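You operate a simulated robot arm through the tools that you are given. There is no shell and no other tool.

You run a simulated two-armed robot. Do the job below in one go: nothing can be reset, and whatever is moved stays where it is left.

TASK
Wind all the white film on to the short cream core.
Fine: core on the large round plate, star knob tight, black arm in, turn the hand wheel till the roll is bare, arm out. Where these are worked on the way, their far stop is far enough and under half their travel is too little: black arm.

It is judged by the outcome, as a careful person would: the job done as asked, and still so three seconds after it is handed in. It fails if anything else is knocked over, pushed out of place, dropped, spilled or broken.

THE ROBOT
Two 7-joint arms with two-finger grippers on one trunk that stands fixed in place. Base frame: the origin is at the foot of the trunk, x ahead of it, y to its left, z up. Readings come in mm, rad, newtons and seconds.
The left shoulder is at [52, 216, 1377], the right one opposite. With the tool pointing down near the work surface each hand reaches from about 100 to 780 mm from the base axis, measured 20 degrees to its own side. Payload 3.43 kg a hand.
The tool frame of a hand sits at the grasp point between the pads (the TCP): z along the fingers, y along the line on which they close. The tips reach 20 mm beyond it. The gripper opens to 124 mm; its body begins 93 mm behind the TCP.
Orientation is that of the tool frame in the base frame, as a unit quaternion [x, y, z, w]. With the fingers straight down and closing along the base's y, the tool's x points along the base's -x, its y along +y and its z along -z.

THE INTERFACE
- The arms move only by the tool drive_tool. It takes "left_rows", "right_rows" or both (then of equal length, played together; a hand with none holds still); each is text: rows parted by semicolons, each of 7 numbers parted by spaces: the opening, from 0 (shut) to 1 (fully open), then the shift along the tool's x, y, z in mm, then the turn, a rotation vector about the tool's x, y, z in rad. In form: grip x y z ax ay az; .... A call has 1 to 20 rows; each row shifts and turns the commanded pose from where the row before left it, along the tool's axes as they then stand. Each row takes 0.2 s and may step no farther than 50 mm and 0.15 rad from the row before; otherwise, or with a gripper value out of range, the whole call is refused. Where a pose cannot be reached the arm comes as near as it can. A force on the tool above 50 N (or 10 N above the force at the start of the call, whichever is more), or a blocked arm, ends the call early, and 0.2 s more pass. Each finger travels about 72 mm/s and halts on what it meets, pressing with about 34 N; the grip force reading is that of the motor and also rises with nothing between the fingers. The clock runs only during rows and for 0.2 s after the last one: add rows that do not move to give the fingers time. It gives the time, the measured TCP pose, the force on the tool (base axes), the opening and the grip force at its end, in the units of the frame above (readings bear some noise), with the torque about the TCP (base axes, N m) and any sound that the robot's microphone picked up, and new pictures: "pictures" is both (left out), scene, wrist or none (wrist: the cameras of the hands that moved).
- Cameras (640 x 400 px; columns grow to the right, rows downward): "scene" is now at [149.5, 40.3, 1537.4]; the picture's right is [0.50, -0.87, 0.00], its down [-0.60, -0.35, -0.72] and it looks along [0.62, 0.36, -0.69] (base axes); focal length 314 px, centre (320, 200). "left" rides on the left gripper at [82, -14, -140] in its tool frame; the picture's right is [0.17, 0.99, 0.00], its down [-0.83, 0.14, -0.54] and it looks along [-0.53, 0.09, 0.84] (tool axes); focal length 243 px, centre (320, 200). "right" rides on the right gripper at [82, 14, -140] in its tool frame; the picture's right is [-0.16, 0.99, 0.00], its down [-0.83, -0.14, -0.54] and it looks along [-0.53, -0.09, 0.84] (tool axes); focal length 243 px, centre (320, 200). There is no depth. A picture from a camera that has moved, and an enlarged one, comes with that camera's place and axes in the base frame and with its lens.
- move_column(by): moves the trunk up (or, below 0, down) by that many mm; the arms and the scene camera ride with it, the base frame stays. It gives what a move gives, with no picture.
- aim_head(pan, tilt): turns the head with the scene camera to pan (to the left, within 1.396 rad either way) and tilt (down, from -0.506 to 1.204), counted from straight ahead of the robot (the tilt from the chest, where the trunk bows). It gives what a move gives, and a new picture of the scene camera.
- zoom(camera, box): a new picture of the part [left, top, right, bottom] of that camera's present view, enlarged. The clock stands still meanwhile.
- job_done(): hands the job in; it is judged then, once.

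Nothing tells you positions but the pictures and the camera data. Unless the task says otherwise, let go and move clear before handing in.

The tools are called after "Emit:" by a JSON object that holds its "op" and its "data". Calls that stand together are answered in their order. drive_tool: Moves the arms, as the interface text tells. Its arguments: {"type":"object","properties":{"left_rows":{"type":"string"},"right_rows":{"type":"string"},"pictures":{"type":"string","enum":["both","scene","wrist","none"]}},"required":[]} The other tools are called the same way: move_column (by) moves the trunk up or down; aim_head (pan, tilt) turns the head that bears the scene camera; zoom (camera, box) takes an enlarged picture of a part of a camera's view; job_done () hands the job in.

At the start:

```text
time: 0.0
left_ee_pos: [405.0, 385.2, 1298.1]
left_orientation: [0.0, 1.0, 0.0, 0.0]
left_wrist_force: [0.8, 0.7, 0.4]
left_ft_torque: [-0.01, -0.02, 0.01]
left_grip_width: 123.9
left_gripper_force: 0.0
right_ee_pos: [354.3, -17.3, 1300.7]
right_orientation: [0.0, 1.0, 0.0, 0.002]
right_wrist_force: [1.2, 0.7, -0.7]
right_ft_torque: [-0.01, 0.02, -0.01]
right_grip_width: 123.9
right_gripper_force: 0.0
trunk travel left (down, up): [-525.0, 66.0]
head pan, tilt (commanded): [0.522, 0.766]
```

scene: 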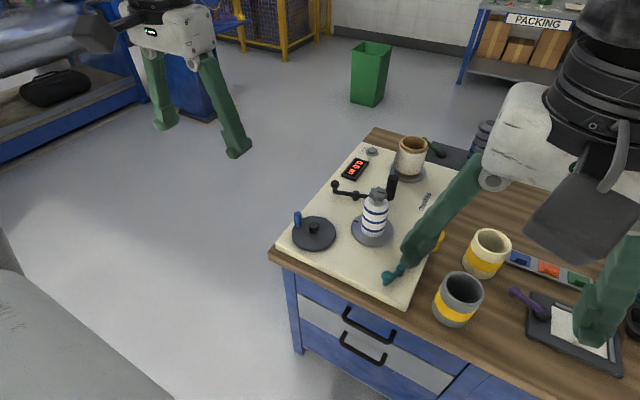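
right: 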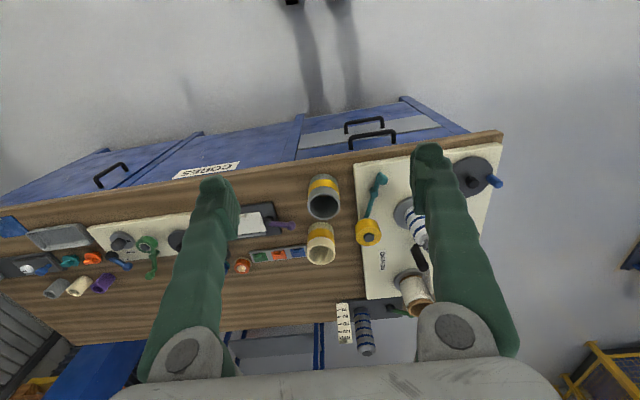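
left: 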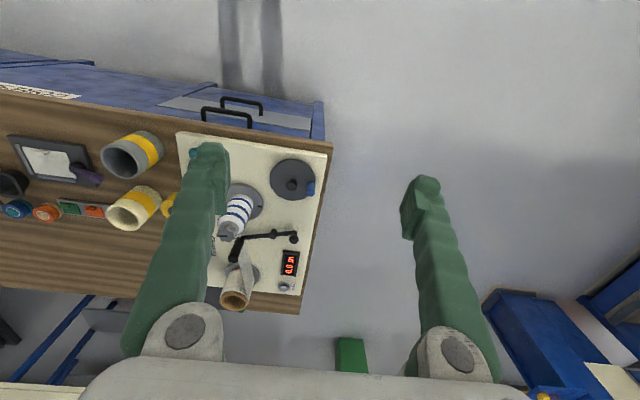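

I see a bench with a cream board carrying a winding device: a round plate with a blue handle, a striped roll on a plate, a black arm, a brown roll and a display. I'll take a closer look at the scene before moving.

Emit:
{"op": "zoom", "data": {"camera": "scene", "box": [260, 120, 460, 320]}}

Emit:
{"op": "zoom", "data": {"camera": "scene", "box": [420, 120, 640, 380]}}

Emit:
{"op": "zoom", "data": {"camera": "right", "box": [300, 120, 520, 360]}}

Emit:
{"op": "zoom", "data": {"camera": "left", "box": [160, 120, 350, 330]}}

```text
2.00 times, centred on (360, 220) of scene
camera zoom: at [149.5, 40.3, 1537.4], right [0.5, -0.87, 0.0], down [-0.6, -0.35, -0.72], along [0.62, 0.36, -0.69], focal length 628 px, centre (240, 160)
```

zoom: 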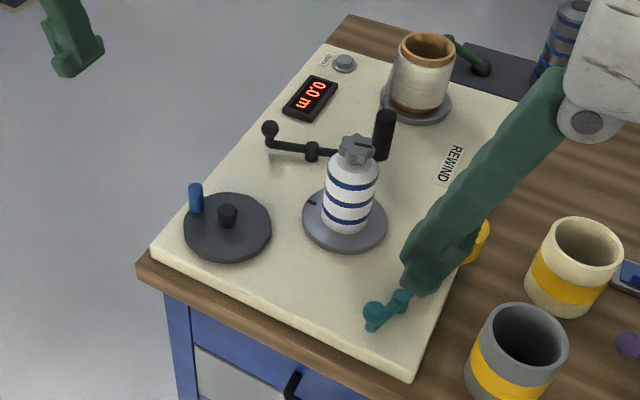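

```text
1.54 times, centred on (530, 250) of scene
camera zoom: at [149.5, 40.3, 1537.4], right [0.5, -0.87, 0.0], down [-0.6, -0.35, -0.72], along [0.62, 0.36, -0.69], focal length 483 px, centre (-3, 123)
```

zoom: 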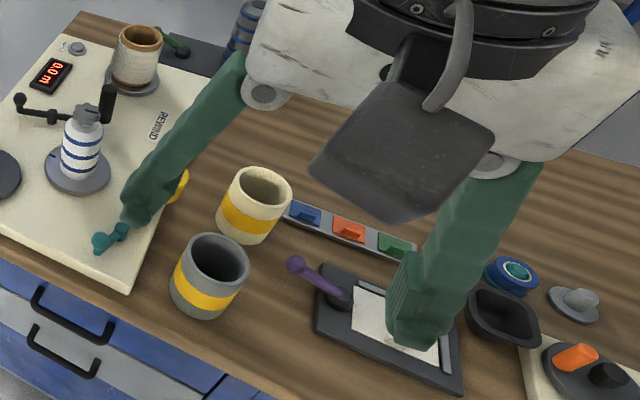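

```text
1.67 times, centred on (410, 240) of right
camera zoom: at [272.1, -2.5, 1441.8], right [0.16, 0.99, 0.0], down [0.83, -0.14, 0.54], along [0.53, -0.09, -0.84], focal length 404 px, centre (170, 133)
```

zoom: 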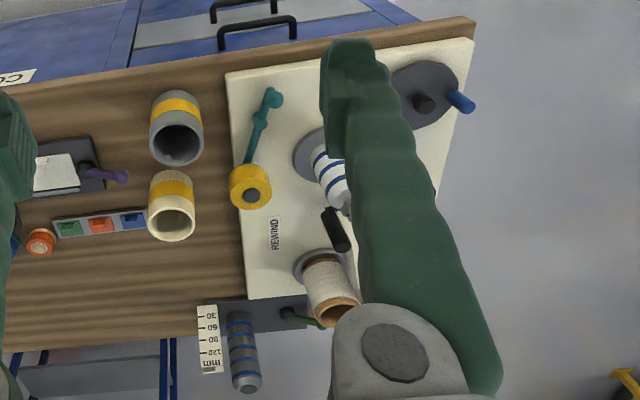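

```text
1.90 times, centred on (255, 225) of left
camera zoom: at [322.5, 373.3, 1438.7], right [-0.17, 0.99, 0.0], down [0.83, 0.14, 0.54], along [0.53, 0.09, -0.84], focal length 462 px, centre (444, 152)
```

zoom: 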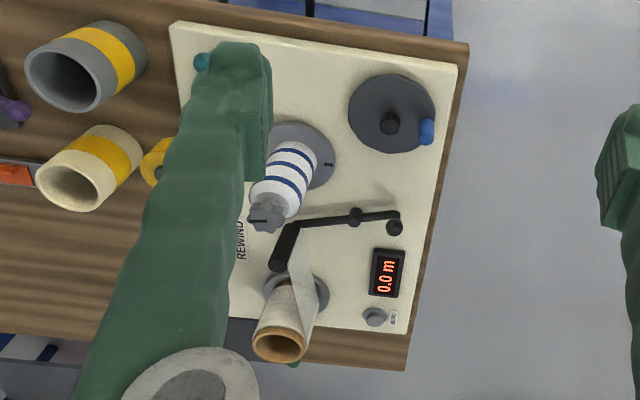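

The board has the hand wheel (dark disc with the blue handle), the large plate with a striped post and star knob, the black arm and the white film roll. I need to find all candidate cores, so I'll look around with the head.

Emit:
{"op": "aim_head", "data": {"pan": 0.0, "tilt": 0.85}}

Emit:
{"op": "zoom", "data": {"camera": "right", "box": [0, 140, 200, 340]}}

Emit:
{"op": "zoom", "data": {"camera": "right", "box": [200, 140, 420, 360]}}

Emit:
{"op": "aim_head", "data": {"pan": -0.6, "tilt": 0.85}}

```text
time: 0.9
left_ee_pos: [404.6, 387.9, 1297.5]
left_orientation: [0.0, 1.0, 0.0, 0.0]
left_wrist_force: [0.3, 0.1, 0.7]
left_ft_torque: [-0.03, -0.01, -0.03]
left_grip_width: 124.0
left_gripper_force: 0.1
right_ee_pos: [353.3, -17.1, 1300.6]
right_orientation: [0.0, 1.0, 0.0, 0.0]
right_wrist_force: [-0.9, -0.9, 0.4]
right_ft_torque: [0.0, -0.02, 0.04]
right_grip_width: 124.0
right_gripper_force: 0.0
trunk travel left (down, up): [-525.0, 66.0]
head pan, tilt (commanded): [0.0, 0.85]
camera scene: at [156.4, -0.6, 1530.7], right [0.0, -1.0, 0.0], down [-0.75, 0.0, -0.66], along [0.66, 0.0, -0.75], focal length 314 px, centre (320, 200)
```

scene: 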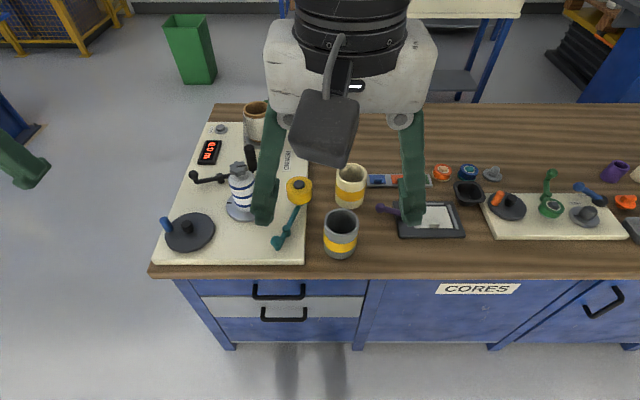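

```text
2.00 times, centred on (100, 240) of right
camera zoom: at [272.1, -2.5, 1441.8], right [0.17, 0.99, 0.0], down [0.83, -0.14, 0.54], along [0.53, -0.09, -0.84], focal length 485 px, centre (760, 120)
```

zoom: 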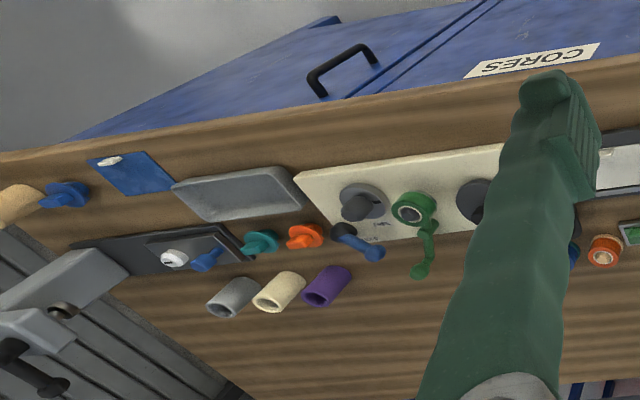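

```text
1.82 times, centred on (310, 250) of right
camera zoom: at [272.1, -2.5, 1441.8], right [0.17, 0.99, 0.0], down [0.83, -0.14, 0.54], along [0.53, -0.09, -0.84], focal length 441 px, centre (338, 109)
```

zoom: 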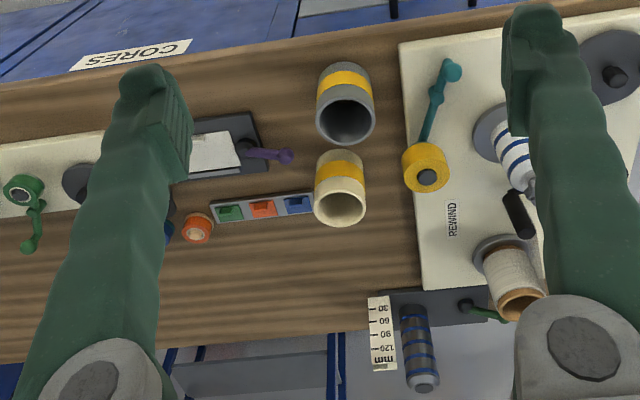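

```text
time: 1.9
left_ee_pos: [405.0, 385.4, 1298.5]
left_orientation: [0.0, 1.0, 0.0, -0.001]
left_wrist_force: [-0.6, 0.3, -0.2]
left_ft_torque: [-0.01, 0.0, 0.02]
left_grip_width: 123.8
left_gripper_force: 0.1
right_ee_pos: [355.3, -16.3, 1301.4]
right_orientation: [0.0, 1.0, 0.0, 0.001]
right_wrist_force: [-0.4, 0.2, 0.3]
right_ft_torque: [-0.03, 0.0, 0.04]
right_grip_width: 123.9
right_gripper_force: 0.0
trunk travel left (down, up): [-525.0, 66.0]
head pan, tilt (commanded): [-0.6, 0.85]
camera scene: at [142.8, -44.8, 1530.6], right [-0.56, -0.83, 0.0], down [-0.62, 0.42, -0.66], along [0.55, -0.37, -0.75], focal length 314 px, centre (320, 200)
```

scene: 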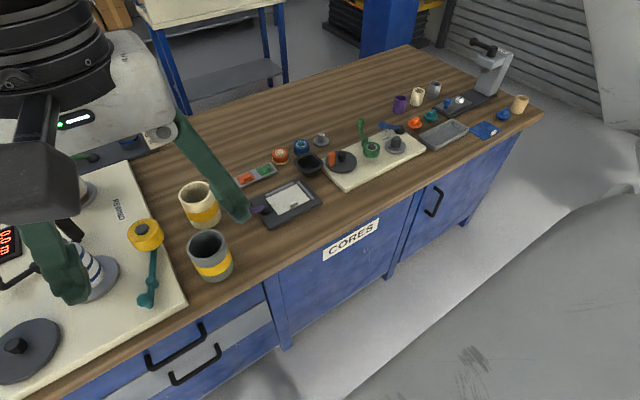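

The cream core with a yellow band sits on the bench right of the board, beside a taller grey one. I'll zoom in to measure the cores and the winding post.

Emit:
{"op": "aim_head", "data": {"pan": 0.1, "tilt": 0.75}}

Emit:
{"op": "zoom", "data": {"camera": "scene", "box": [330, 150, 430, 250]}}

Emit:
{"op": "zoom", "data": {"camera": "right", "box": [280, 160, 400, 280]}}

Emit:
{"op": "zoom", "data": {"camera": "left", "box": [70, 110, 190, 230]}}

Emit:
{"op": "zoom", "data": {"camera": "left", "box": [200, 170, 320, 290]}}

```text
time: 3.0
left_ee_pos: [403.9, 385.9, 1297.4]
left_orientation: [0.0, 1.0, 0.001, 0.0]
left_wrist_force: [-0.4, -0.9, 0.6]
left_ft_torque: [0.0, 0.04, 0.0]
left_grip_width: 124.1
left_gripper_force: 0.0
right_ee_pos: [355.4, -15.8, 1301.8]
right_orientation: [0.0, 1.0, 0.0, 0.001]
right_wrist_force: [0.8, 0.1, 0.9]
right_ft_torque: [0.0, 0.0, -0.02]
right_grip_width: 124.0
right_gripper_force: 0.1
trunk travel left (down, up): [-525.0, 66.0]
head pan, tilt (commanded): [0.099, 0.75]
camera scene: at [160.7, 7.4, 1538.6], right [0.1, -1.0, 0.0], down [-0.68, -0.07, -0.73], along [0.73, 0.07, -0.68], focal length 314 px, centre (320, 200)
```

scene: 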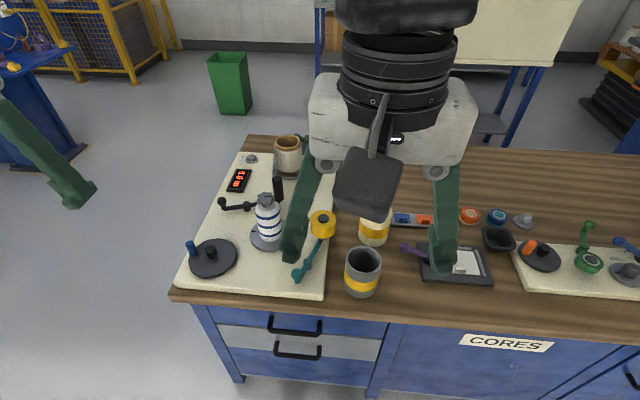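

```text
4.00 times, centred on (380, 200) of scene
camera zoom: at [160.7, 7.4, 1538.6], right [0.1, -1.0, 0.0], down [-0.68, -0.07, -0.73], along [0.73, 0.07, -0.68], focal length 1256 px, centre (80, 200)
```

zoom: 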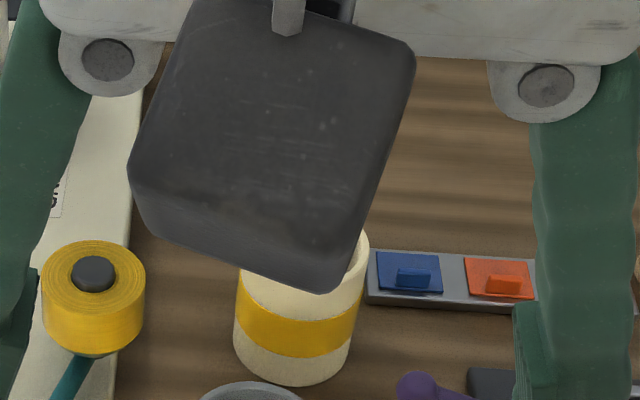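

```text
3.33 times, centred on (340, 220) of right
camera zoom: at [272.1, -2.6, 1441.8], right [0.16, 0.99, 0.0], down [0.83, -0.14, 0.54], along [0.53, -0.09, -0.84], focal length 809 px, centre (253, 133)
```

zoom: 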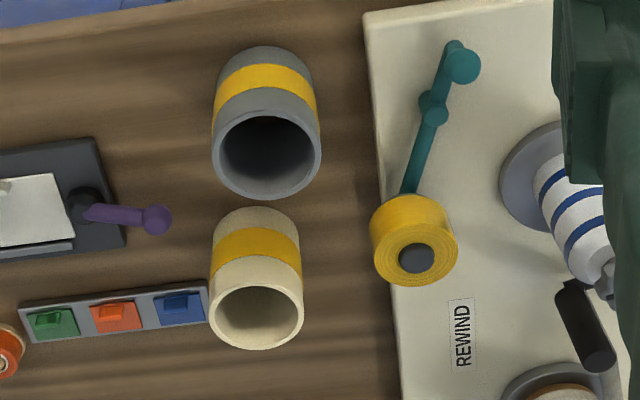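

```text
3.33 times, centred on (130, 170) of left
camera zoom: at [322.4, 373.2, 1438.7], right [-0.17, 0.99, 0.0], down [0.83, 0.14, 0.54], along [0.53, 0.09, -0.84], focal length 809 px, centre (953, 300)
```

zoom: 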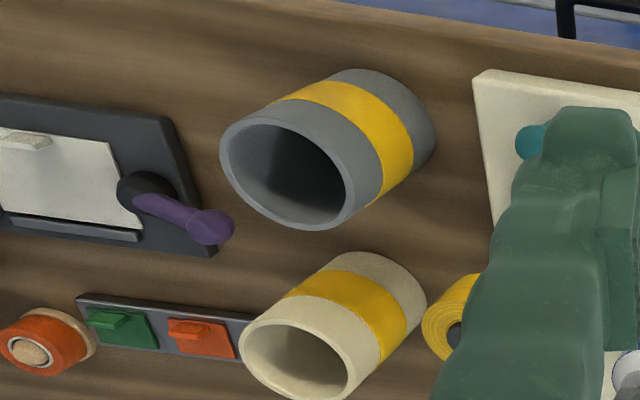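

```text
3.33 times, centred on (260, 230) of left
camera zoom: at [322.4, 373.2, 1438.7], right [-0.17, 0.99, 0.0], down [0.83, 0.14, 0.54], along [0.53, 0.09, -0.84], focal length 809 px, centre (520, 100)
```

zoom: 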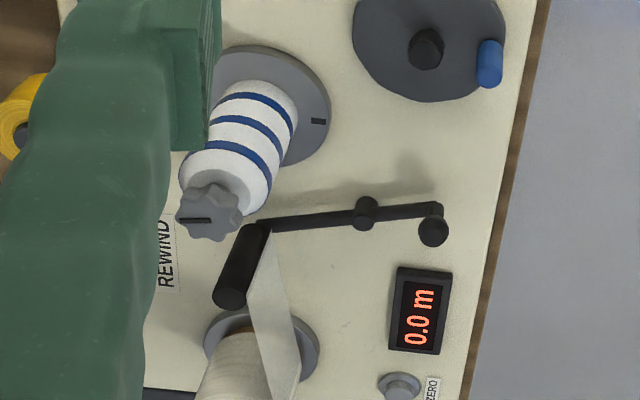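

The cream core (≈80 mm wide) stands around x≈790, y≈-80, the striped post with the star knob is around (743, 207), and the arm's roller is behind it near (876, 211). These are near the reach limit, so I'll lower the trunk to bring the shoulders nearer the work height.

Emit:
{"op": "move_column", "data": {"by": -200}}

Emit:
{"op": "aim_head", "data": {"pan": 0.15, "tilt": 0.6}}

Emit:
{"op": "zoom", "data": {"camera": "left", "box": [0, 0, 640, 400]}}

Emit:
{"op": "zoom", "data": {"camera": "right", "box": [0, 0, 640, 400]}}

```text
time: 5.2
left_ee_pos: [404.4, 386.0, 1098.1]
left_orientation: [0.0, 1.0, 0.0, 0.0]
left_wrist_force: [0.3, 0.1, -0.3]
left_ft_torque: [0.0, -0.05, 0.02]
left_grip_width: 124.1
left_gripper_force: 0.0
right_ee_pos: [353.8, -16.7, 1100.6]
right_orientation: [0.0, 1.0, 0.0, 0.0]
right_wrist_force: [-0.7, -0.3, -0.2]
right_ft_torque: [-0.01, 0.03, 0.02]
right_grip_width: 124.1
right_gripper_force: 0.0
trunk travel left (down, up): [-325.0, 266.0]
head pan, tilt (commanded): [0.099, 0.75]
```

```text
time: 5.9
left_ee_pos: [405.3, 386.7, 1097.3]
left_orientation: [0.0, 1.0, 0.0, 0.0]
left_wrist_force: [-0.6, -0.1, 0.5]
left_ft_torque: [-0.01, 0.01, 0.02]
left_grip_width: 123.9
left_gripper_force: 0.1
right_ee_pos: [355.2, -17.5, 1101.9]
right_orientation: [-0.001, 1.0, 0.0, 0.001]
right_wrist_force: [0.2, 0.0, -0.6]
right_ft_torque: [0.0, 0.0, -0.02]
right_grip_width: 123.8
right_gripper_force: 0.1
trunk travel left (down, up): [-325.0, 266.0]
head pan, tilt (commanded): [0.15, 0.6]
camera scene: at [238.2, 12.5, 1337.4], right [0.15, -0.99, 0.0], down [-0.56, -0.08, -0.82], along [0.82, 0.12, -0.57], focal length 314 px, centre (320, 200)
```

scene: 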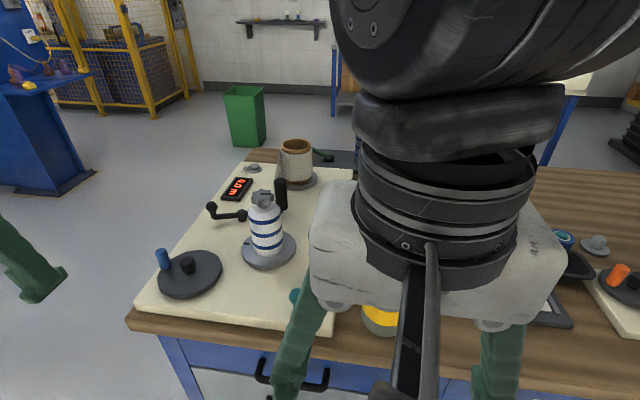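

```text
1.00 times, centred on (320, 200) of left (not enlarged: the box is as wide or as high as the picture)
camera zoom: at [322.4, 373.3, 1238.7], right [-0.17, 0.99, 0.0], down [0.83, 0.14, 0.54], along [0.53, 0.09, -0.84], focal length 243 px, centre (320, 200)
```

zoom: 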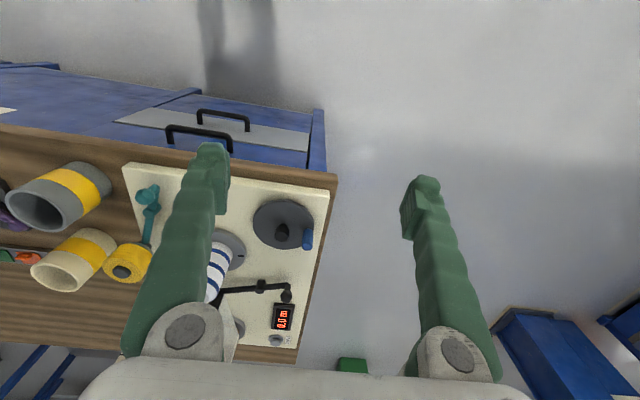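

```text
1.00 times, centred on (320, 200) of right (not enlarged: the box is as wide or as high as the picture)
camera zoom: at [272.1, -2.5, 1241.8], right [0.16, 0.99, 0.0], down [0.83, -0.14, 0.54], along [0.53, -0.09, -0.84], focal length 243 px, centre (320, 200)
```

zoom: 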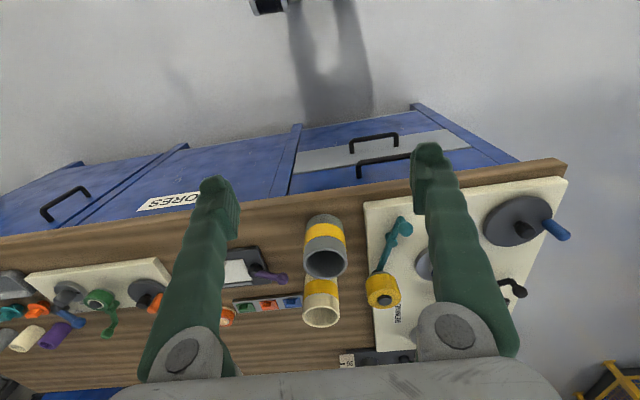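

The right arm blocks the head's view of the cores; I'll zoom the wrist cameras again to fix positions by comparing the two heights.

Emit:
{"op": "zoom", "data": {"camera": "right", "box": [265, 200, 385, 340]}}

Emit:
{"op": "zoom", "data": {"camera": "left", "box": [170, 150, 340, 350]}}

Emit:
{"op": "zoom", "data": {"camera": "scene", "box": [140, 120, 340, 320]}}

Emit:
{"op": "zoom", "data": {"camera": "left", "box": [0, 140, 160, 300]}}

```text
2.86 times, centred on (325, 270) of right
camera zoom: at [272.1, -2.5, 1241.8], right [0.16, 0.99, 0.0], down [0.83, -0.14, 0.54], along [0.53, -0.09, -0.84], focal length 693 px, centre (306, 0)
```

zoom: 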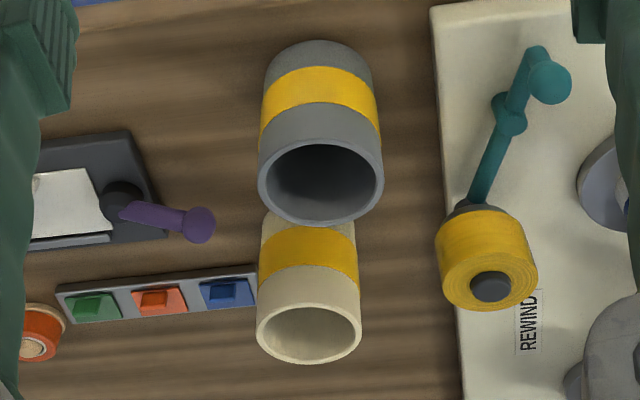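

```text
2.00 times, centred on (255, 250) of left
camera zoom: at [322.4, 373.3, 1238.7], right [-0.17, 0.99, 0.0], down [0.83, 0.14, 0.54], along [0.53, 0.09, -0.84], focal length 485 px, centre (450, 100)
```

zoom: 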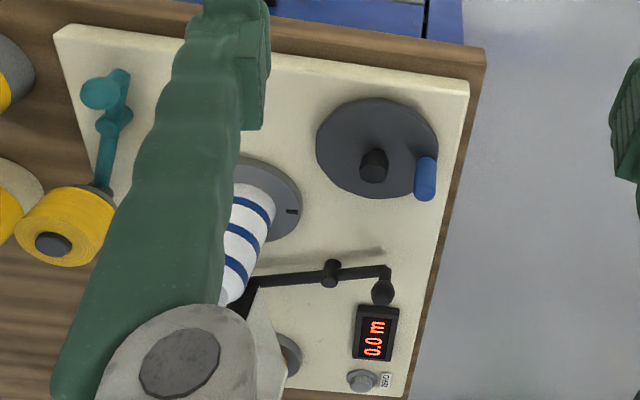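

```text
2.00 times, centred on (240, 220) of scene
camera zoom: at [238.2, 12.5, 1337.4], right [0.15, -0.99, 0.0], down [-0.56, -0.08, -0.82], along [0.82, 0.12, -0.57], focal length 628 px, centre (480, 160)
```

zoom: 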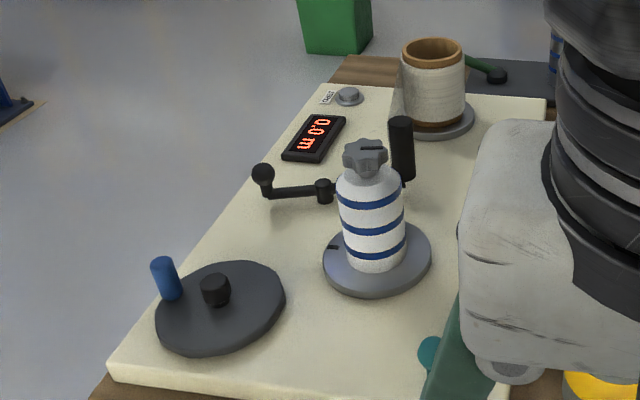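

```text
2.50 times, centred on (80, 220) of left
camera zoom: at [322.4, 373.3, 1238.7], right [-0.17, 0.99, 0.0], down [0.83, 0.14, 0.54], along [0.53, 0.09, -0.84], focal length 606 px, centre (920, 150)
```

zoom: 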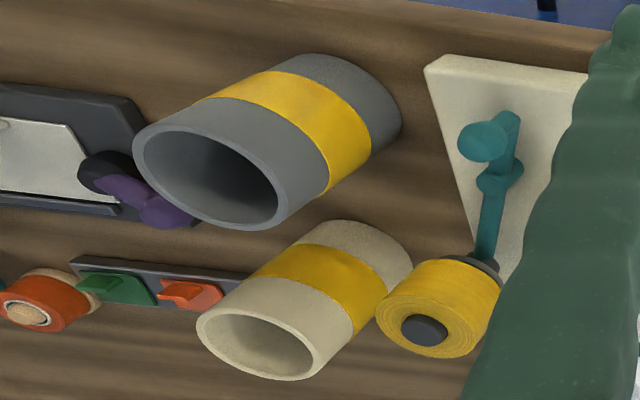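

Cream core is about 82 mm wide at roughly (785, -83); the post's knob is about (750, 209, 975). I'll move the right arm aside to clear the head's view and test turning the left hand about its own axis, since having its camera on the upper side will make tilted reaching easier.

Emit:
{"op": "drive_tool", "data": {"right_rows": "1 10 -40 0 0 0 0; 1 10 -40 0 0 0 0; 1 10 -40 0 0 0 0; 1 10 -40 0 0 0 0; 1 10 -40 0 0 0 0; 1 10 -40 0 0 0 0; 1 10 -40 0 0 0 0; 1 0 -30 0 0 0 0; 1 0 0 0 0 0 0; 1 0 0 0 0 0 0", "left_rows": "1 0 0 0 0 0 0.15; 1 0 0 0 0 0 0.15; 1 0 0 0 0 0 0.15; 1 0 0 0 0 0 0.15; 1 0 0 0 0 0 0.15; 1 0 0 0 0 0 0.15; 1 0 0 0 0 0 0.15; 1 0 0 0 0 0 0.15; 1 0 0 0 0 0 0.15; 1 0 0 0 0 0 0.15", "pictures": "scene"}}

```text
time: 8.1
left_ee_pos: [404.2, 386.1, 1096.7]
left_orientation: [0.682, 0.732, 0.0, 0.0]
left_wrist_force: [1.3, -0.8, -0.5]
left_ft_torque: [0.05, -0.02, 0.0]
left_grip_width: 123.9
left_gripper_force: 0.1
right_ee_pos: [330.0, -237.1, 1103.0]
right_orientation: [0.0, 1.0, 0.001, 0.0]
right_wrist_force: [0.0, 0.7, -0.2]
right_ft_torque: [-0.01, -0.02, -0.03]
right_grip_width: 124.2
right_gripper_force: 0.0
right hand out of reach, approached as far as the arm can: row 5, 6, 7, 8
trunk travel left (down, up): [-325.0, 266.0]
head pan, tilt (commanded): [0.15, 0.6]
camera scene: at [238.2, 12.5, 1337.5], right [0.15, -0.99, 0.0], down [-0.56, -0.08, -0.83], along [0.82, 0.12, -0.56], focal length 314 px, centre (320, 200)
```

scene: 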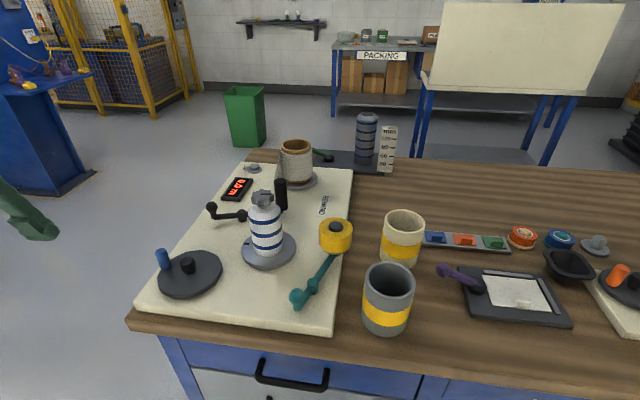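

The view is clear now and the left hand turns well. I'll continue the turn to 180° and zoom in on the scene for measuring.

Emit:
{"op": "drive_tool", "data": {"left_rows": "1 0 0 0 0 0 0.15; 1 0 0 0 0 0 0.15; 1 0 0 0 0 0 0.15; 1 0 0 0 0 0 0.15; 1 0 0 0 0 0 0.15; 1 0 0 0 0 0 0.15; 1 0 0 0 0 0 0.15; 1 0 0 0 0 0 0.15; 1 0 0 0 0 0 0.15; 1 0 0 0 0 0 0.15; 1 0 0 0 0 0 0.1416; 1 0 0 0 0 0 0", "pictures": "wrist"}}

Emit:
{"op": "zoom", "data": {"camera": "scene", "box": [320, 190, 480, 350]}}

Emit:
{"op": "zoom", "data": {"camera": "scene", "box": [180, 120, 340, 280]}}

```text
time: 10.7
left_ee_pos: [404.6, 387.0, 1098.0]
left_orientation: [1.0, 0.0, 0.0, 0.0]
left_wrist_force: [0.0, 0.7, 0.9]
left_ft_torque: [0.0, -0.02, 0.01]
left_grip_width: 123.9
left_gripper_force: 0.0
right_ee_pos: [330.7, -237.1, 1104.4]
right_orientation: [0.0, 1.0, 0.0, -0.001]
right_wrist_force: [-0.3, -0.2, 0.0]
right_ft_torque: [0.0, -0.05, 0.01]
right_grip_width: 123.9
right_gripper_force: 0.0
trunk travel left (down, up): [-325.0, 266.0]
head pan, tilt (commanded): [0.15, 0.6]
camera left: at [487.0, 401.2, 1238.8], right [0.17, -0.99, 0.0], down [-0.83, -0.14, 0.54], along [-0.53, -0.09, -0.84], focal length 243 px, centre (320, 200)
```

left: 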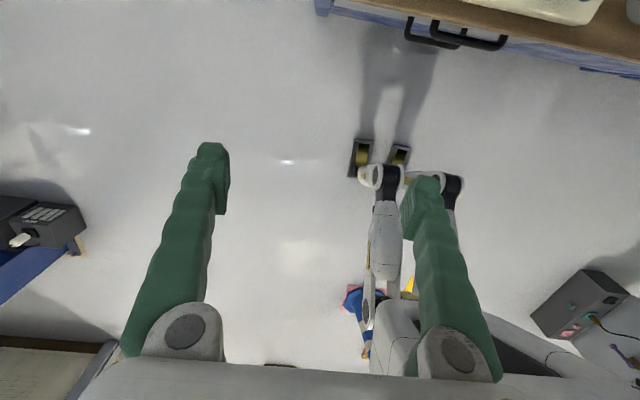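

```text
2.50 times, centred on (400, 270) of scene
camera zoom: at [238.2, 12.5, 1337.5], right [0.15, -0.99, 0.0], down [-0.56, -0.08, -0.83], along [0.82, 0.12, -0.56], focal length 785 px, centre (120, 25)
```

zoom: 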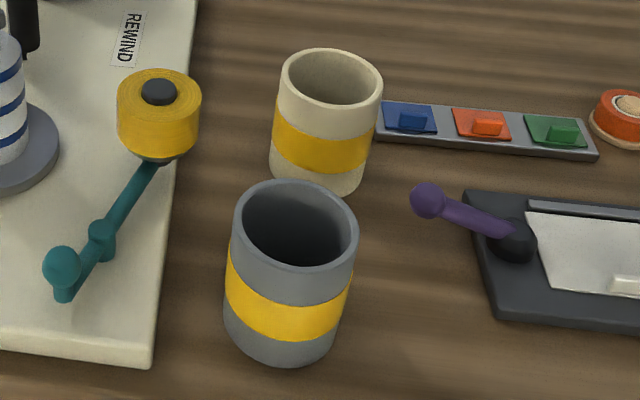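

```text
2.50 times, centred on (260, 200) of scene
camera zoom: at [238.2, 12.5, 1337.5], right [0.15, -0.99, 0.0], down [-0.56, -0.08, -0.83], along [0.82, 0.12, -0.56], focal length 785 px, centre (470, 200)
```

zoom: 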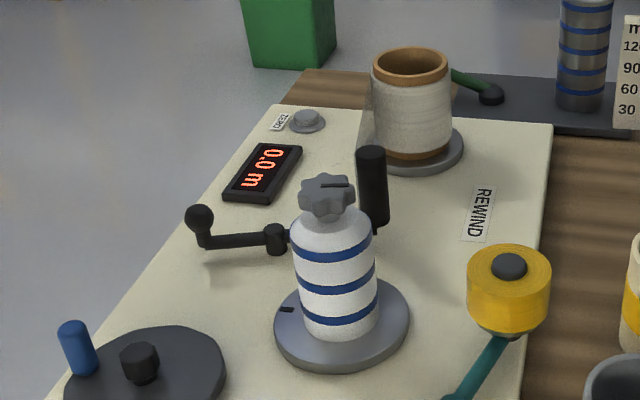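

The left hand flipped fine, so its camera now sits on the far side. Next I tilt the left hand forward ~34° and fly it high over the cream core (≈(785, -86)) to get a close view from above.

Emit:
{"op": "drive_tool", "data": {"left_rows": "1 0 0 0 0 0.15 0; 1 0 0 0 0 0.15 0; 1 0 0 0 0 0.15 0; 1 0 0 0 0 0.15 0; 1 19.1 33.7 14.6 0 0 0; 1 19.1 33.7 14.6 0 0 0; 1 19.1 33.7 14.6 0 0 0; 1 19.1 33.7 14.6 0 0 0; 1 19.1 33.7 14.6 0 0 0; 1 19.1 33.7 14.6 0 0 0; 1 19.1 33.7 14.6 0 0 0; 1 19.1 33.7 14.6 0 0 0; 1 19.1 33.7 14.6 0 0 0; 1 19.1 33.7 14.6 0 0 0; 1 19.1 33.7 14.6 0 0 0; 1 19.1 33.7 14.6 0 0 0; 1 19.1 33.7 14.6 0 0 0; 1 19.1 33.7 14.6 0 0 0; 1 0 0 0 0 0 0", "pictures": "both"}}

```text
time: 14.7
left_ee_pos: [639.2, 227.8, 1109.3]
left_orientation: [0.973, -0.005, 0.232, -0.004]
left_wrist_force: [-0.2, -1.0, -0.5]
left_ft_torque: [0.04, 0.01, 0.02]
left_grip_width: 124.1
left_gripper_force: 0.1
left hand out of reach, approached as far as the arm can: row 3, 4, 11, 12, 13, 14, 15, 16, 17, 18
right_ee_pos: [330.1, -236.8, 1103.8]
right_orientation: [-0.001, 1.0, 0.001, -0.001]
right_wrist_force: [0.4, -0.4, 0.0]
right_ft_torque: [0.01, -0.02, -0.01]
right_grip_width: 124.1
right_gripper_force: 0.0
trunk travel left (down, up): [-325.0, 266.0]
head pan, tilt (commanded): [0.15, 0.6]
camera scene: at [238.1, 12.5, 1337.5], right [0.15, -0.99, 0.0], down [-0.56, -0.08, -0.83], along [0.82, 0.12, -0.56], focal length 314 px, centre (320, 200)
camera left: at [649.4, 241.8, 1272.5], right [0.14, -0.99, 0.07], down [-0.99, -0.13, 0.11], along [-0.1, -0.08, -0.99], focal length 243 px, centre (320, 200)
```

scene: 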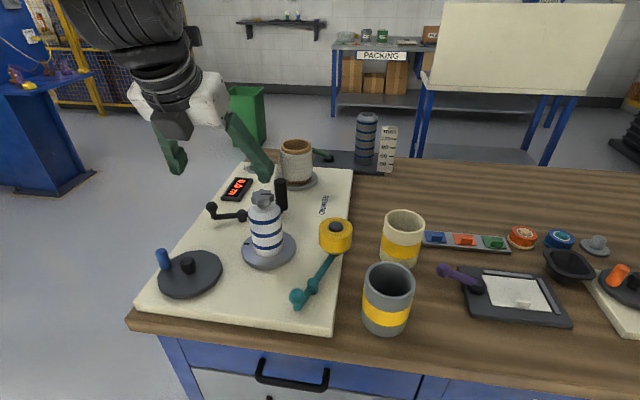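
left: 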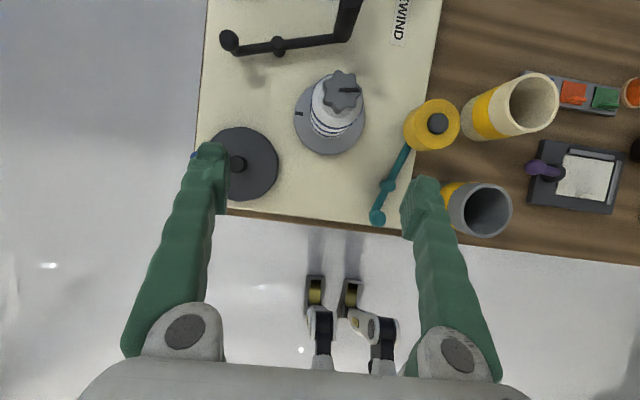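

The flipped-and-tilted pose hits the arm's limits here, but the top view is useful: post at ≈(751, 207). I'll zoom on this top view and also check the rest of the bench for other cream cores.

Emit:
{"op": "zoom", "data": {"camera": "left", "box": [400, 50, 600, 250]}}

Emit:
{"op": "zoom", "data": {"camera": "left", "box": [200, 0, 400, 200]}}

Emit:
{"op": "aim_head", "data": {"pan": -0.6, "tilt": 0.5}}

Emit:
{"op": "zoom", "data": {"camera": "scene", "box": [300, 60, 620, 260]}}

```text
2.00 times, centred on (500, 150) of left
camera zoom: at [649.4, 241.8, 1272.5], right [0.14, -0.99, 0.07], down [-0.99, -0.13, 0.11], along [-0.1, -0.08, -0.99], focal length 485 px, centre (-40, 300)
```

zoom: 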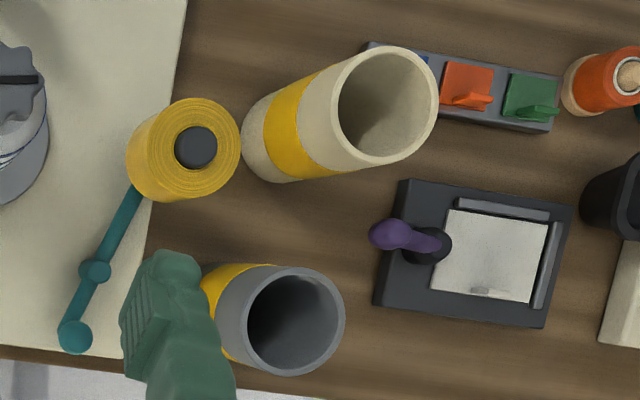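

```text
2.00 times, centred on (300, 100) of left
camera zoom: at [649.4, 241.8, 1272.5], right [0.14, -0.99, 0.07], down [-0.99, -0.13, 0.11], along [-0.1, -0.08, -0.99], focal length 485 px, centre (360, 400)
```

zoom: 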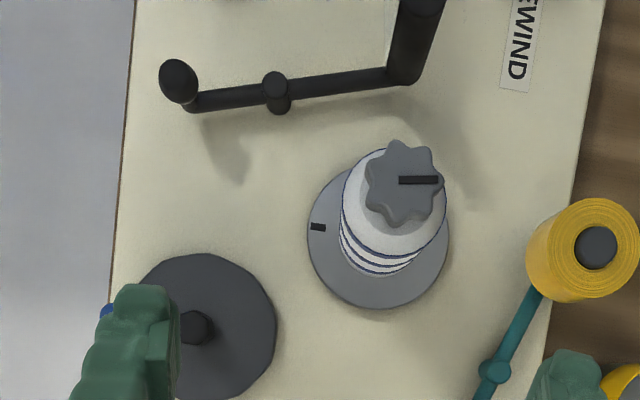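

```text
time: 15.8
left_ee_pos: [639.2, 228.2, 1108.5]
left_orientation: [0.973, -0.004, 0.231, -0.004]
left_wrist_force: [-0.7, 0.7, 0.1]
left_ft_torque: [0.0, 0.0, 0.03]
left_grip_width: 124.1
left_gripper_force: 0.1
right_ee_pos: [330.4, -237.5, 1104.5]
right_orientation: [0.0, 1.0, 0.001, -0.001]
right_wrist_force: [-0.3, 0.1, 0.4]
right_ft_torque: [-0.01, 0.0, -0.03]
right_grip_width: 123.9
right_gripper_force: 0.1
trunk travel left (down, up): [-325.0, 266.0]
head pan, tilt (commanded): [-0.6, 0.499]
camera scene: at [226.0, -52.1, 1346.5], right [-0.56, -0.83, 0.0], down [-0.4, 0.27, -0.88], along [0.72, -0.5, -0.48], focal length 314 px, centre (320, 200)
```

scene: 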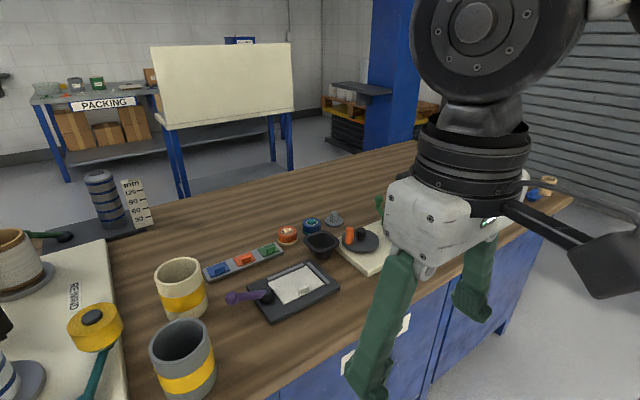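

```text
2.00 times, centred on (460, 160) of scene
camera zoom: at [226.0, -52.1, 1346.5], right [-0.56, -0.83, 0.0], down [-0.4, 0.27, -0.88], along [0.72, -0.5, -0.48], focal length 628 px, centre (40, 280)
```

zoom: 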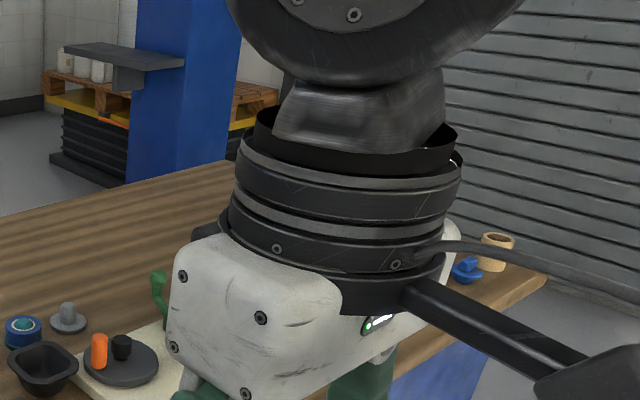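

No other core of that size is in sight: the banded cream one is the core to use. I'll back the left hand out and undo the flip, watching how the commanded pose behaves after being out of reach.

Emit:
{"op": "drive_tool", "data": {"left_rows": "1 -19.1 -33.7 -14.6 0 0 0; 1 -19.1 -33.7 -14.6 0 0 0; 1 -19.1 -33.7 -14.6 0 0 0; 1 -19.1 -33.7 -14.6 0 0 0; 1 0 0 0 0 0 0", "pictures": "none"}}

```text
time: 17.0
left_ee_pos: [546.6, 360.5, 1125.1]
left_orientation: [0.973, -0.005, 0.23, -0.003]
left_wrist_force: [0.0, 0.5, 0.0]
left_ft_torque: [0.0, 0.01, 0.07]
left_grip_width: 123.9
left_gripper_force: 0.1
right_ee_pos: [329.9, -237.9, 1104.3]
right_orientation: [-0.002, 1.0, 0.001, -0.001]
right_wrist_force: [-0.7, 1.0, 0.8]
right_ft_torque: [0.01, 0.0, 0.0]
right_grip_width: 124.0
right_gripper_force: 0.0
trunk travel left (down, up): [-325.0, 266.0]
head pan, tilt (commanded): [-0.6, 0.499]
```

The commanded pose simply follows the reached pose, good. I'll level the hand and rotate it back toward its natural orientation, with a small yaw toward the core.

Emit:
{"op": "drive_tool", "data": {"left_rows": "1 0 0 0 0 -0.1165 0; 1 0 0 0 0 -0.1165 0; 1 0 0 0 0 -0.1165 0; 1 0 0 0 0 -0.1165 0; 1 0 0 0 0 0 -0.15; 1 0 0 0 0 0 -0.15; 1 0 0 0 0 0 -0.15; 1 0 0 0 0 0 -0.15; 1 0 0 0 0 0 -0.15; 1 0 0 0 0 0 -0.15; 1 0 0 0 0 0 -0.15; 1 0 0 0 0 0 -0.15; 1 0 0 0 0 0 -0.15; 1 0 0 0 0 0 -0.15; 1 0 0 0 0 0 -0.15; 1 0 0 0 0 0 -0.15; 1 0 0 0 0 0 -0.15; 1 0 0 0 0 0 -0.15; 1 0 0 0 0 0 -0.15; 1 0 0 0 0 0 -0.15", "pictures": "none"}}

Emit:
{"op": "drive_tool", "data": {"left_rows": "1 0 0 0 0 0 -0.12; 1 0 0 0 0 0 -0.12; 1 0 0 0 0 0 -0.12; 1 0 0 0 0 0 0", "pictures": "none"}}

```text
time: 21.2
left_ee_pos: [547.3, 364.7, 1126.9]
left_orientation: [0.364, 0.931, 0.006, 0.0]
left_wrist_force: [-0.6, -0.9, -0.1]
left_ft_torque: [0.0, -0.01, -0.02]
left_grip_width: 124.1
left_gripper_force: 0.0
right_ee_pos: [329.7, -236.3, 1104.9]
right_orientation: [0.0, 1.0, 0.001, -0.001]
right_wrist_force: [0.4, -1.4, -0.8]
right_ft_torque: [-0.03, 0.0, 0.02]
right_grip_width: 123.8
right_gripper_force: 0.1
trunk travel left (down, up): [-325.0, 266.0]
head pan, tilt (commanded): [-0.6, 0.499]
```

```text
time: 22.2
left_ee_pos: [547.4, 363.8, 1127.1]
left_orientation: [0.193, 0.981, 0.004, 0.001]
left_wrist_force: [0.6, 0.3, 0.7]
left_ft_torque: [0.0, 0.02, -0.03]
left_grip_width: 124.1
left_gripper_force: 0.0
right_ee_pos: [330.3, -236.8, 1104.4]
right_orientation: [0.0, 1.0, 0.001, 0.0]
right_wrist_force: [0.0, -0.7, 0.1]
right_ft_torque: [0.0, -0.04, 0.02]
right_grip_width: 123.9
right_gripper_force: 0.1
trunk travel left (down, up): [-325.0, 266.0]
head pan, tilt (commanded): [-0.6, 0.499]
```

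Hand is level with a 22° yaw toward the core. Now I tilt 20° forward and hover over the cream core.

Emit:
{"op": "drive_tool", "data": {"left_rows": "1 0 0 0 0 -0.1167 0; 1 0 0 0 0 -0.1167 0; 1 0 0 0 0 -0.1167 0; 1 -29.2 -27 16.6 0 0 0; 1 -29.2 -27 16.6 0 0 0; 1 -29.2 -27 16.6 0 0 0; 1 -29.2 -27 16.6 0 0 0; 1 -29.2 -27 16.6 0 0 0; 1 -29.2 -27 16.6 0 0 0; 1 -29.2 -27 16.6 0 0 0; 1 -29.2 -27 16.6 0 0 0; 1 -29.2 -27 16.6 0 0 0; 1 -29.2 -27 16.6 0 0 0; 1 -29.2 -27 16.6 0 0 0; 1 -29.2 -27 16.6 0 0 0; 1 0 0 0 0 0 0", "pictures": "both"}}

```text
time: 25.6
left_ee_pos: [648.6, 203.4, 1071.2]
left_orientation: [0.192, 0.966, -0.03, 0.171]
left_wrist_force: [0.1, -0.1, 0.9]
left_ft_torque: [0.0, 0.01, -0.02]
left_grip_width: 124.0
left_gripper_force: 0.1
left hand out of reach, approached as far as the arm can: row 8, 9, 10, 11, 12, 13, 14, 15
right_ee_pos: [329.2, -237.9, 1104.3]
right_orientation: [-0.001, 1.0, 0.001, -0.001]
right_wrist_force: [-0.8, 0.2, 0.9]
right_ft_torque: [0.02, 0.01, -0.01]
right_grip_width: 124.0
right_gripper_force: 0.1
trunk travel left (down, up): [-325.0, 266.0]
head pan, tilt (commanded): [-0.6, 0.499]
camera scene: at [225.6, -52.2, 1346.6], right [-0.56, -0.83, 0.0], down [-0.39, 0.27, -0.88], along [0.72, -0.5, -0.48], focal length 314 px, centre (320, 200)
camera left: at [528.1, 238.4, 1176.2], right [0.23, 0.97, -0.05], down [0.6, -0.1, 0.79], along [0.76, -0.21, -0.61], focal length 243 px, centre (320, 200)
```

scene: 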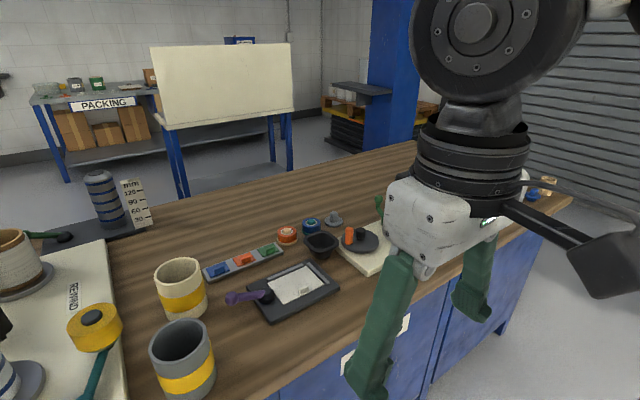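
left: 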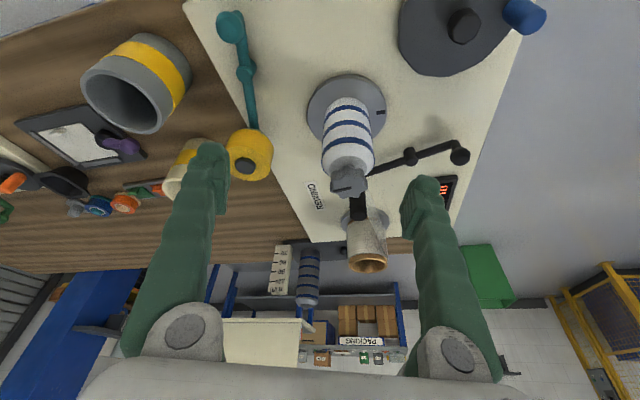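

The arm stalls at about x=650 at this height, apparently because the hand is too high relative to the shoulder. I'll raise the trunk again so the hand works further below the shoulder, and retry.

Emit:
{"op": "move_column", "data": {"by": 170}}

Emit:
{"op": "aim_head", "data": {"pan": 0.1, "tilt": 0.75}}

```text
time: 27.5
left_ee_pos: [627.7, 203.8, 1350.6]
left_orientation: [0.195, 0.945, -0.011, 0.263]
left_wrist_force: [0.8, 0.3, -0.4]
left_ft_torque: [-0.01, -0.02, -0.01]
left_grip_width: 124.0
left_gripper_force: 0.0
right_ee_pos: [330.4, -237.1, 1273.3]
right_orientation: [0.0, 1.0, 0.0, 0.0]
right_wrist_force: [0.2, -0.7, 0.8]
right_ft_torque: [-0.02, 0.0, 0.02]
right_grip_width: 124.0
right_gripper_force: 0.0
trunk travel left (down, up): [-495.0, 96.0]
head pan, tilt (commanded): [-0.6, 0.499]
```

```text
time: 28.6
left_ee_pos: [627.4, 203.2, 1351.7]
left_orientation: [0.194, 0.944, -0.011, 0.265]
left_wrist_force: [0.0, 0.5, 0.7]
left_ft_torque: [0.01, -0.04, 0.03]
left_grip_width: 124.1
left_gripper_force: 0.0
right_ee_pos: [328.5, -236.4, 1272.0]
right_orientation: [-0.002, 1.0, 0.0, 0.001]
right_wrist_force: [-1.6, 0.5, 0.3]
right_ft_torque: [0.0, 0.02, 0.0]
right_grip_width: 124.0
right_gripper_force: 0.2
trunk travel left (down, up): [-495.0, 96.0]
head pan, tilt (commanded): [0.099, 0.75]
camera scene: at [180.5, 7.4, 1502.5], right [0.1, -1.0, 0.0], down [-0.68, -0.07, -0.73], along [0.73, 0.07, -0.68], focal length 314 px, centre (320, 200)
```

scene: 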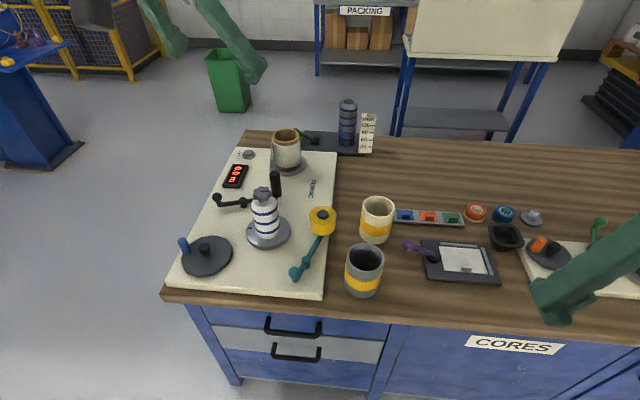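

The trunk is now 30 mm below its start. I'll re-square the left hand's orientation and fly down to a hover over the cream core.

Emit:
{"op": "drive_tool", "data": {"left_rows": "1 0 0 0 0.0387 0.09 -0.015; 1 0 0 0 0.0387 0.09 -0.015; 1 -14.7 -20.5 36.4 0 0 0; 1 -14.7 -20.5 36.4 0 0 0; 1 -14.7 -20.5 36.4 0 0 0; 1 -14.7 -20.5 36.4 0 0 0; 1 -14.7 -20.5 36.4 0 0 0; 1 -14.7 -20.5 36.4 0 0 0; 1 -14.7 -20.5 36.4 0 0 0; 1 -14.7 -20.5 36.4 0 0 0; 1 -14.7 -20.5 36.4 0 0 0; 1 -14.7 -20.5 36.4 0 0 0; 1 0 0 0 0 0 0", "pictures": "both"}}

```text
time: 31.4
left_ee_pos: [633.9, 190.1, 1086.6]
left_orientation: [0.19, 0.966, -0.034, 0.17]
left_wrist_force: [-0.1, 0.5, -0.3]
left_ft_torque: [-0.01, -0.03, 0.01]
left_grip_width: 124.2
left_gripper_force: 0.0
left hand out of reach, approached as far as the arm can: row 1, 2, 3, 4, 5, 6, 7, 8, 9, 10, 11, 12
right_ee_pos: [329.0, -237.0, 1272.3]
right_orientation: [0.001, 1.0, 0.0, 0.001]
right_wrist_force: [-0.4, -0.8, 0.4]
right_ft_torque: [-0.01, 0.0, 0.0]
right_grip_width: 123.7
right_gripper_force: 0.2
trunk travel left (down, up): [-495.0, 96.0]
head pan, tilt (commanded): [0.099, 0.75]
camera scene: at [180.2, 7.4, 1502.5], right [0.1, -0.99, 0.0], down [-0.68, -0.07, -0.73], along [0.73, 0.07, -0.68], focal length 314 px, centre (320, 200)
camera left: at [512.9, 225.7, 1191.1], right [0.23, 0.97, -0.06], down [0.6, -0.1, 0.79], along [0.76, -0.22, -0.61], focal length 243 px, centre (320, 200)
```

scene: 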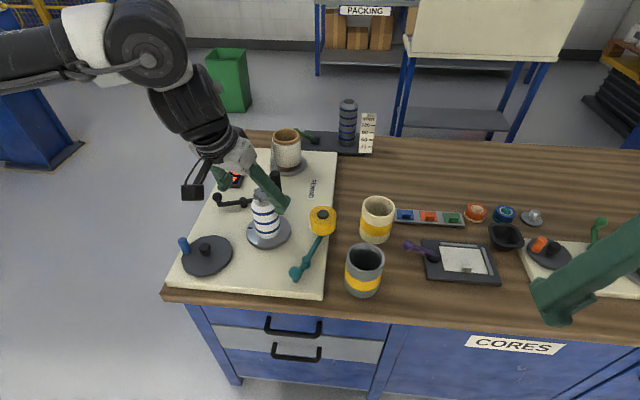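
left: 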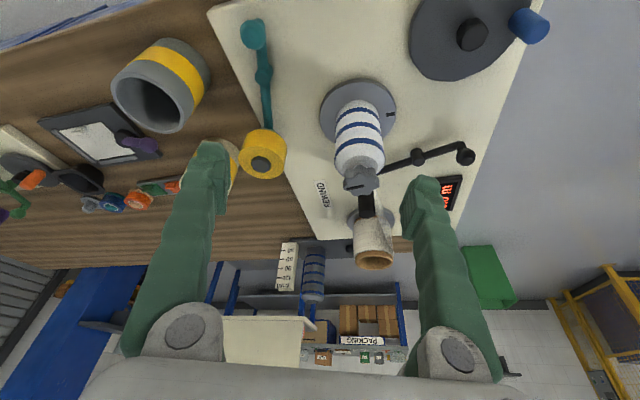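

The left arm is stretched awkwardly with its elbow out to the left. I'll test the right arm, whose posture is still fresh, by flying it toward a hover over the core.

Emit:
{"op": "drive_tool", "data": {"right_rows": "1 -36 12 15 0 0 0; 1 -36 12 15 0 0 0; 1 -36 12 15 0 0 0; 1 -36 12 15 0 0 0; 1 -36 12 15 0 0 0; 1 -36 12 15 0 0 0; 1 -36 12 15 0 0 0; 1 -36 12 15 0 0 0; 1 -36 12 15 0 0 0; 1 -36 12 15 0 0 0; 1 -36 12 15 0 0 0; 1 -36 12 15 0 0 0; 1 0 0 0 0 0 0", "pictures": "both"}}

```text
time: 34.2
left_ee_pos: [634.4, 189.6, 1086.3]
left_orientation: [0.19, 0.966, -0.034, 0.171]
left_wrist_force: [1.0, 0.0, 0.2]
left_ft_torque: [-0.05, -0.01, -0.03]
left_grip_width: 124.1
left_gripper_force: 0.0
right_ee_pos: [606.7, -59.0, 1045.6]
right_orientation: [0.018, 1.0, 0.005, 0.0]
right_wrist_force: [-0.1, 0.0, -0.3]
right_ft_torque: [-0.01, -0.01, -0.02]
right_grip_width: 124.3
right_gripper_force: 0.0
right hand out of reach, approached as far as the arm can: row 2, 4, 5, 7, 8, 9, 10, 11, 12
trunk travel left (down, up): [-495.0, 96.0]
head pan, tilt (commanded): [0.099, 0.75]
camera scene: at [180.2, 7.4, 1502.5], right [0.1, -0.99, 0.0], down [-0.68, -0.07, -0.73], along [0.73, 0.07, -0.68], focal length 314 px, centre (320, 200)
camera right: at [526.1, -42.4, 1186.5], right [0.2, 0.98, 0.01], down [0.82, -0.17, 0.54], along [0.53, -0.1, -0.84], focal length 243 px, centre (320, 200)
```

scene: 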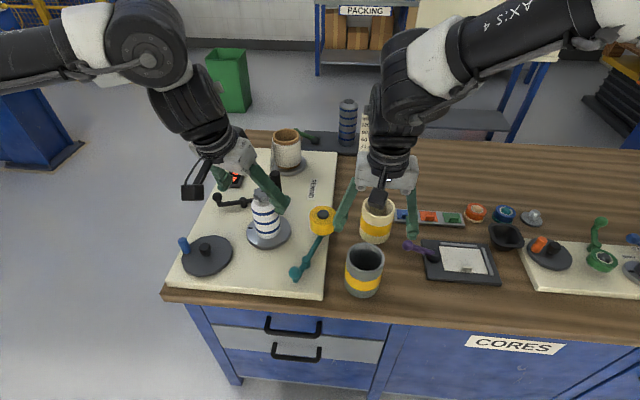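
right: 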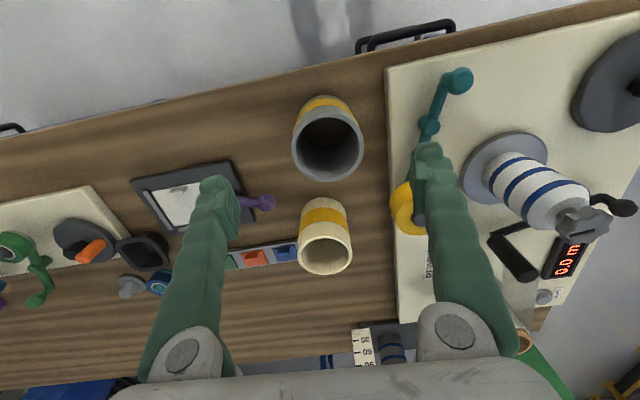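

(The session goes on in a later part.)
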